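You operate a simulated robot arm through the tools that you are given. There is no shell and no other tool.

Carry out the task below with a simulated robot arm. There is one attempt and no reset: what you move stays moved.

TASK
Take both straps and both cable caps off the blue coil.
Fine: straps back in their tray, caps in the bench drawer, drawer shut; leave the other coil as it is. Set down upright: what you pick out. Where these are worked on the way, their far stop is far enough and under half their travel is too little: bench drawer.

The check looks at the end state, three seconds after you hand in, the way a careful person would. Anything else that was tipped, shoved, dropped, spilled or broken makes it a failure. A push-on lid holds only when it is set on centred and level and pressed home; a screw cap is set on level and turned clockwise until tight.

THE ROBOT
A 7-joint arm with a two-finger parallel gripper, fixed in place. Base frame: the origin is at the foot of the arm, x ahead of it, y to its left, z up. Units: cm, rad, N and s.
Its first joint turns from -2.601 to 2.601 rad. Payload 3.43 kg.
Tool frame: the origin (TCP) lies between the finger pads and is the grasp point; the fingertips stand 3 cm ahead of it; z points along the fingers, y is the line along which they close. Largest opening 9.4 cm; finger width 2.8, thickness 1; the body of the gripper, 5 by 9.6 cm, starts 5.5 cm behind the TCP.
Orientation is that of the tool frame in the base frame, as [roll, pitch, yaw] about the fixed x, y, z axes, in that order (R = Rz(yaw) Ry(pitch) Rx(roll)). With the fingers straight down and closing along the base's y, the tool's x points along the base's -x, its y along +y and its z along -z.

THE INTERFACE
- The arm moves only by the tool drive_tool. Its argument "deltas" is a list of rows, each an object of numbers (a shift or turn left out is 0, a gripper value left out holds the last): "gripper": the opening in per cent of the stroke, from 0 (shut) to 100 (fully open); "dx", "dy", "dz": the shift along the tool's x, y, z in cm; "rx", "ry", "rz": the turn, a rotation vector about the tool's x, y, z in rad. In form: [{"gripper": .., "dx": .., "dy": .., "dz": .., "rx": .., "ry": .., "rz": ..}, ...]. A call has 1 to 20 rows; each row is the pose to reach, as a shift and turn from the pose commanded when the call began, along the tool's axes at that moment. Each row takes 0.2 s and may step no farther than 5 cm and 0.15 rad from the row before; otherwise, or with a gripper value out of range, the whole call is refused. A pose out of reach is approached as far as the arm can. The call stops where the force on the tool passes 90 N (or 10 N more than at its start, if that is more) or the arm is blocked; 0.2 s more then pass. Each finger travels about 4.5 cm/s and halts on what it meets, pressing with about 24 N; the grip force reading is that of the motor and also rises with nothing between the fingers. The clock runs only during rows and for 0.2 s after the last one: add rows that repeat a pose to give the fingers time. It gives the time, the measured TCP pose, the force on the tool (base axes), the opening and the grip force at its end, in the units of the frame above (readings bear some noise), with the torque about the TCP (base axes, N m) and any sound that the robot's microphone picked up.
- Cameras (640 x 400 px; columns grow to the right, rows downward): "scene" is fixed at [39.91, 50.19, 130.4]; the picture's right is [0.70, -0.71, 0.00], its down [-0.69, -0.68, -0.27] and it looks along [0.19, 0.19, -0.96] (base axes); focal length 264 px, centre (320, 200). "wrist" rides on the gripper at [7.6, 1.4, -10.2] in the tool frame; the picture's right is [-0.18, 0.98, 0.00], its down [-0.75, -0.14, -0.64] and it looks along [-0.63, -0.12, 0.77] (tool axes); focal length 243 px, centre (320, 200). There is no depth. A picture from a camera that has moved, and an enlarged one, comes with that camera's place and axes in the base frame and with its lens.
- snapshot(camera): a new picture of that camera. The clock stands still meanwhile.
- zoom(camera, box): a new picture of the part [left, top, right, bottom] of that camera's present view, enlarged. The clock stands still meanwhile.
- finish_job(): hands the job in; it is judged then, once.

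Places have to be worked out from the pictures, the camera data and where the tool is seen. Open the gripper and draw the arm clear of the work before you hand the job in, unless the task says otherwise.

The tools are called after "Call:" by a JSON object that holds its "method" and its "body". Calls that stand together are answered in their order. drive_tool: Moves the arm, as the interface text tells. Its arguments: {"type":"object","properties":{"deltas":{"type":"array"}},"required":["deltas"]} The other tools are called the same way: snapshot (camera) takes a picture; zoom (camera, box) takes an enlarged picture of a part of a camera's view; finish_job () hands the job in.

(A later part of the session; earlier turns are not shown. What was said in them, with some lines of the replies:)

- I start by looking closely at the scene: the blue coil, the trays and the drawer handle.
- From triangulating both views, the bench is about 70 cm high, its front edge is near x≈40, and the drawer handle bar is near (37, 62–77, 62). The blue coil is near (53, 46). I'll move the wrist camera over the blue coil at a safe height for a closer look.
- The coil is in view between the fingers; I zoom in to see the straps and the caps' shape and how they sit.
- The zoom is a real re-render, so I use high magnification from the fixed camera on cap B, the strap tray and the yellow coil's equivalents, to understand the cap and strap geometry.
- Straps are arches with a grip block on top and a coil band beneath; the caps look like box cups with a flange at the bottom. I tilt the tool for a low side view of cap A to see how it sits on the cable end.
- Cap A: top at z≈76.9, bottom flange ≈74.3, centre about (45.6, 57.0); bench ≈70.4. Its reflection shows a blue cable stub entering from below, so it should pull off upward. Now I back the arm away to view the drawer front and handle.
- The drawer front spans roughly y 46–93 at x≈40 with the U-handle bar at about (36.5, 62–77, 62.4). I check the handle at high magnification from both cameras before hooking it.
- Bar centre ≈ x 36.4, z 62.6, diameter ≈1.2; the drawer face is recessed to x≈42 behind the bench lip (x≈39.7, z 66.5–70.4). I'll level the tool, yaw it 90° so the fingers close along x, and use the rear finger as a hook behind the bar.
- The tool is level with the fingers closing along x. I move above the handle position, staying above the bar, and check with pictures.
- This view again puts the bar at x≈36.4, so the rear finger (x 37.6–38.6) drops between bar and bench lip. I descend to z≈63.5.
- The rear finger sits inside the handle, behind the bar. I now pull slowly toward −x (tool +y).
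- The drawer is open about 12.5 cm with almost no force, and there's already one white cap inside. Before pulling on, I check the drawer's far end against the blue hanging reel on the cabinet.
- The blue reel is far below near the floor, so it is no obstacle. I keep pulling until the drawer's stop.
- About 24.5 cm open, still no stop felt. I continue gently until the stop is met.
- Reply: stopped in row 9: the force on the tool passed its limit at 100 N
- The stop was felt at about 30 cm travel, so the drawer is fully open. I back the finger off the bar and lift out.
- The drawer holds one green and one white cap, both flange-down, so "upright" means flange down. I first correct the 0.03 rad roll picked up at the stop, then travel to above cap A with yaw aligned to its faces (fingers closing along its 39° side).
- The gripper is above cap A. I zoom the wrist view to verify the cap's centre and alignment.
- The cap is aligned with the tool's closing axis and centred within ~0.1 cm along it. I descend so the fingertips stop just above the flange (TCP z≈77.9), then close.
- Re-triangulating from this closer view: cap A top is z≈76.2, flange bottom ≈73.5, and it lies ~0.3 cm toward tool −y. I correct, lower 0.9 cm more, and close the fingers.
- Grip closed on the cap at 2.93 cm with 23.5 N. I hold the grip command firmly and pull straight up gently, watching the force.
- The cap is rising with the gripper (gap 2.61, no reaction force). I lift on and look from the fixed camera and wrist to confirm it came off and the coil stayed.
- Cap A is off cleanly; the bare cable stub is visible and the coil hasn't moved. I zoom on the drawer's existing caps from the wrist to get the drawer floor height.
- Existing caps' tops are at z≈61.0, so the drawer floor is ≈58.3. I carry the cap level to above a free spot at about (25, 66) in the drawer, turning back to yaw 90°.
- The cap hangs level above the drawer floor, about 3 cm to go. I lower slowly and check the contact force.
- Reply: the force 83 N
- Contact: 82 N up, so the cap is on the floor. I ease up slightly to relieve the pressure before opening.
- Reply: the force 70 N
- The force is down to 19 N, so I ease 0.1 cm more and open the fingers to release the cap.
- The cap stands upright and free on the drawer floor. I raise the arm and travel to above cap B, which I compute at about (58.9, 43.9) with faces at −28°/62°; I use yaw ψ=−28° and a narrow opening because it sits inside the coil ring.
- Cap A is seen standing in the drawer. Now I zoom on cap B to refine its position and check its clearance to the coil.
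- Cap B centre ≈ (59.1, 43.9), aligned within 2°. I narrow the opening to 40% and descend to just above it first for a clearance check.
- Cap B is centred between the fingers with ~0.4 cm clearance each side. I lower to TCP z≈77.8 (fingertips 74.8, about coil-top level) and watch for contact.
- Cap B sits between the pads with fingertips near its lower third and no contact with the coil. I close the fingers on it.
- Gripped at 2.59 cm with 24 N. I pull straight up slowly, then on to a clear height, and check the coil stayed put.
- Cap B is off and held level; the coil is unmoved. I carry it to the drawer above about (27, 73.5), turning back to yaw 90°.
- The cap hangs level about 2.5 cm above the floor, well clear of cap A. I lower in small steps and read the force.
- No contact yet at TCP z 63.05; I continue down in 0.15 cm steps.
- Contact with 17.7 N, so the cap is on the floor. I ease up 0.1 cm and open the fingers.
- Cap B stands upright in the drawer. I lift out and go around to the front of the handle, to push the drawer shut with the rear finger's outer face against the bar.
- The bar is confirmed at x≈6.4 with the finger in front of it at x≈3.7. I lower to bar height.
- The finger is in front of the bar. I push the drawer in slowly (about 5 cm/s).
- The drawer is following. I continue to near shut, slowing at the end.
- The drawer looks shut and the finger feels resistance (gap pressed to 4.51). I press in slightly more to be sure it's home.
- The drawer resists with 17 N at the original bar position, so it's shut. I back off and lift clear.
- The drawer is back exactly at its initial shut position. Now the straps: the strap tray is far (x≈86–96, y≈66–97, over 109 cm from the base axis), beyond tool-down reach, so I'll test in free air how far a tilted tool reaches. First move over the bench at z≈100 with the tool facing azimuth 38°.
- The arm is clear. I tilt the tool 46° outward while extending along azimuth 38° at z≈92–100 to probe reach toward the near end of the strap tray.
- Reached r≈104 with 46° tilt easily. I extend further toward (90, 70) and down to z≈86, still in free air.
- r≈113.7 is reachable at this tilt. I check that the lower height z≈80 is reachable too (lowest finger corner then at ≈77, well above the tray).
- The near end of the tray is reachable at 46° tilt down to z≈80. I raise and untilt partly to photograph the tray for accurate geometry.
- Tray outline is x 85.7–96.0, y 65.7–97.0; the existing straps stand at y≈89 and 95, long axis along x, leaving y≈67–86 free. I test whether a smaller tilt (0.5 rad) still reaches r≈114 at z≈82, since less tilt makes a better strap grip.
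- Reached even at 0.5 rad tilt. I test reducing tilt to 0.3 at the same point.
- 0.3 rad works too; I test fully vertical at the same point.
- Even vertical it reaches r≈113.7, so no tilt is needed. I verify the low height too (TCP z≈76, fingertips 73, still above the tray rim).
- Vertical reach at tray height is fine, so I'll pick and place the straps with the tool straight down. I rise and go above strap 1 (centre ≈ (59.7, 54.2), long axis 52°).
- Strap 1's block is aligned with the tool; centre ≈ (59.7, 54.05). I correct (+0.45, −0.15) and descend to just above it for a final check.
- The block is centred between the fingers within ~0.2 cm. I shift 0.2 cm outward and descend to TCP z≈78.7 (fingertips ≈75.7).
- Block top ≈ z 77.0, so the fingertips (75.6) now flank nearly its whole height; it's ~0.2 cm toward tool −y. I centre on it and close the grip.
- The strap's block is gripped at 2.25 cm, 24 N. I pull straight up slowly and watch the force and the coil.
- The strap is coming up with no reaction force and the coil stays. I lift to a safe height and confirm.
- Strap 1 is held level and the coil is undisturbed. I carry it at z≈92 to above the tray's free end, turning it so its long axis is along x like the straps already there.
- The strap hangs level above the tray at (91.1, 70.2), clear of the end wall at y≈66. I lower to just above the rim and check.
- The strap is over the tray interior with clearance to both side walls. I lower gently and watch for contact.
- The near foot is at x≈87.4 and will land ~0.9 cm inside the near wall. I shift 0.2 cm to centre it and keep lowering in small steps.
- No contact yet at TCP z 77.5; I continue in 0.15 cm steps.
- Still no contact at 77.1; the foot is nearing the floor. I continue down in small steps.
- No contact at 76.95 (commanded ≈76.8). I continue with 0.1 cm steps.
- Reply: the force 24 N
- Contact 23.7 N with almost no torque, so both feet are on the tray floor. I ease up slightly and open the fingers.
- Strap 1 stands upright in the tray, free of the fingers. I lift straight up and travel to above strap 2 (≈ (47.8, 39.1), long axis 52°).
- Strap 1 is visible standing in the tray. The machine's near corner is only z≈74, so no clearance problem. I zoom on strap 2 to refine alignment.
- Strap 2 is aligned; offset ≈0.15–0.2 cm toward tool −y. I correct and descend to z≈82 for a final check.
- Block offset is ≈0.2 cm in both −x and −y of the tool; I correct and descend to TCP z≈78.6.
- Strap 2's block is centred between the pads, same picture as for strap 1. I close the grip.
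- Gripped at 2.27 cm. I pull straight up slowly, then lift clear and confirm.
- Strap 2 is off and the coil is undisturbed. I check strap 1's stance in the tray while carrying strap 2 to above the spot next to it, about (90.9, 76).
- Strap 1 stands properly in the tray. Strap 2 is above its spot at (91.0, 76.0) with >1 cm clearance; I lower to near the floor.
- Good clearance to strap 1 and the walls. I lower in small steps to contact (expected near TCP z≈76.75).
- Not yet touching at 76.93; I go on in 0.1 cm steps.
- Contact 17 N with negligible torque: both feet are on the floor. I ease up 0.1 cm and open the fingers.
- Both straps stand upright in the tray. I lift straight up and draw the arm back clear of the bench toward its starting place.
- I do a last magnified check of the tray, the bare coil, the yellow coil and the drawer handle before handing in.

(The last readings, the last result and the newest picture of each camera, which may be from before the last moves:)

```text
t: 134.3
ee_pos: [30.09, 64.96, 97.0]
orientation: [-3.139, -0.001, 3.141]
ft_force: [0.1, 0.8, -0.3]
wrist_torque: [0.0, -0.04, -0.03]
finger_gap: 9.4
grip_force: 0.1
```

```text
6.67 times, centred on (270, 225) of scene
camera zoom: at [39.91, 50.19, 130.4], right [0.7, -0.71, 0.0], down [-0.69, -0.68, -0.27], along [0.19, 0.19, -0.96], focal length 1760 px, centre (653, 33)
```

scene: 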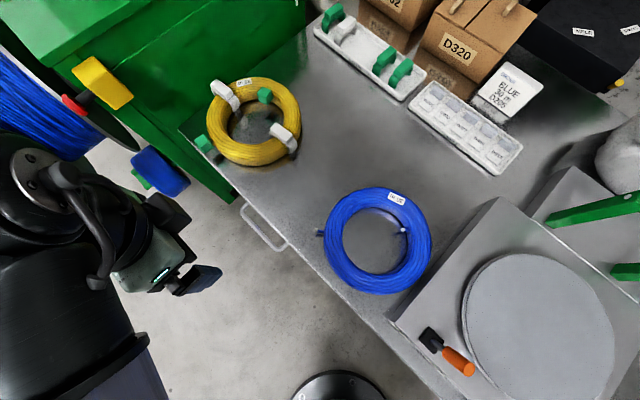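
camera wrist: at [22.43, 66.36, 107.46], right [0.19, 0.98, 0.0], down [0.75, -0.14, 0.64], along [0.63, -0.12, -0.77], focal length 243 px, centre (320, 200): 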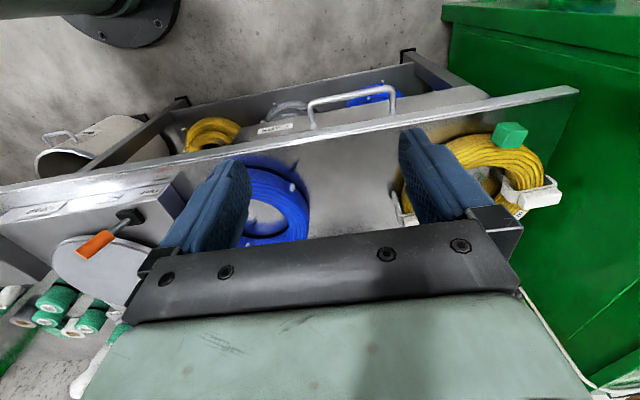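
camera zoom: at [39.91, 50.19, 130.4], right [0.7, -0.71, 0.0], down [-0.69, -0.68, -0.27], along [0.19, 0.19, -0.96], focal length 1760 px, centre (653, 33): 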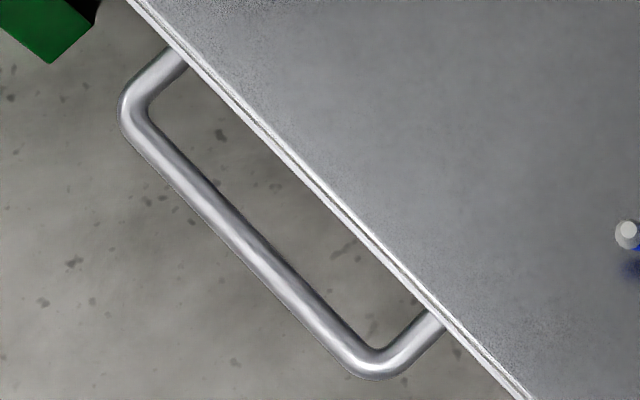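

Both green straps stand upright in their tray, and the blue coil is bare and hasn't moved. The yellow coil is untouched, the drawer is shut with both caps inside, and the arm is clear with the gripper open. I hand in the job.

Call:
{"method": "finish_job", "body": {}}

```text
The job is handed in.
```

Both straps and both cable caps are off the blue coil, and I've handed the job in. I haven't seen the result of the check.

- **Straps:** both green straps stand upright in the strap tray, next to the two already there.
- **Caps:** both white caps stood upright on the drawer floor when I let go of them. I pushed the drawer shut slowly, but couldn't see inside it afterwards.
- **Drawer:** I pulled it open to its far stop, about 30 cm. It's now shut, with the handle back where it started.
- **Coils:** the blue coil is bare and hasn't visibly moved. The yellow coil still has its straps and caps.
- **Arm:** it's back near its starting place, clear of the bench, with the gripper open.
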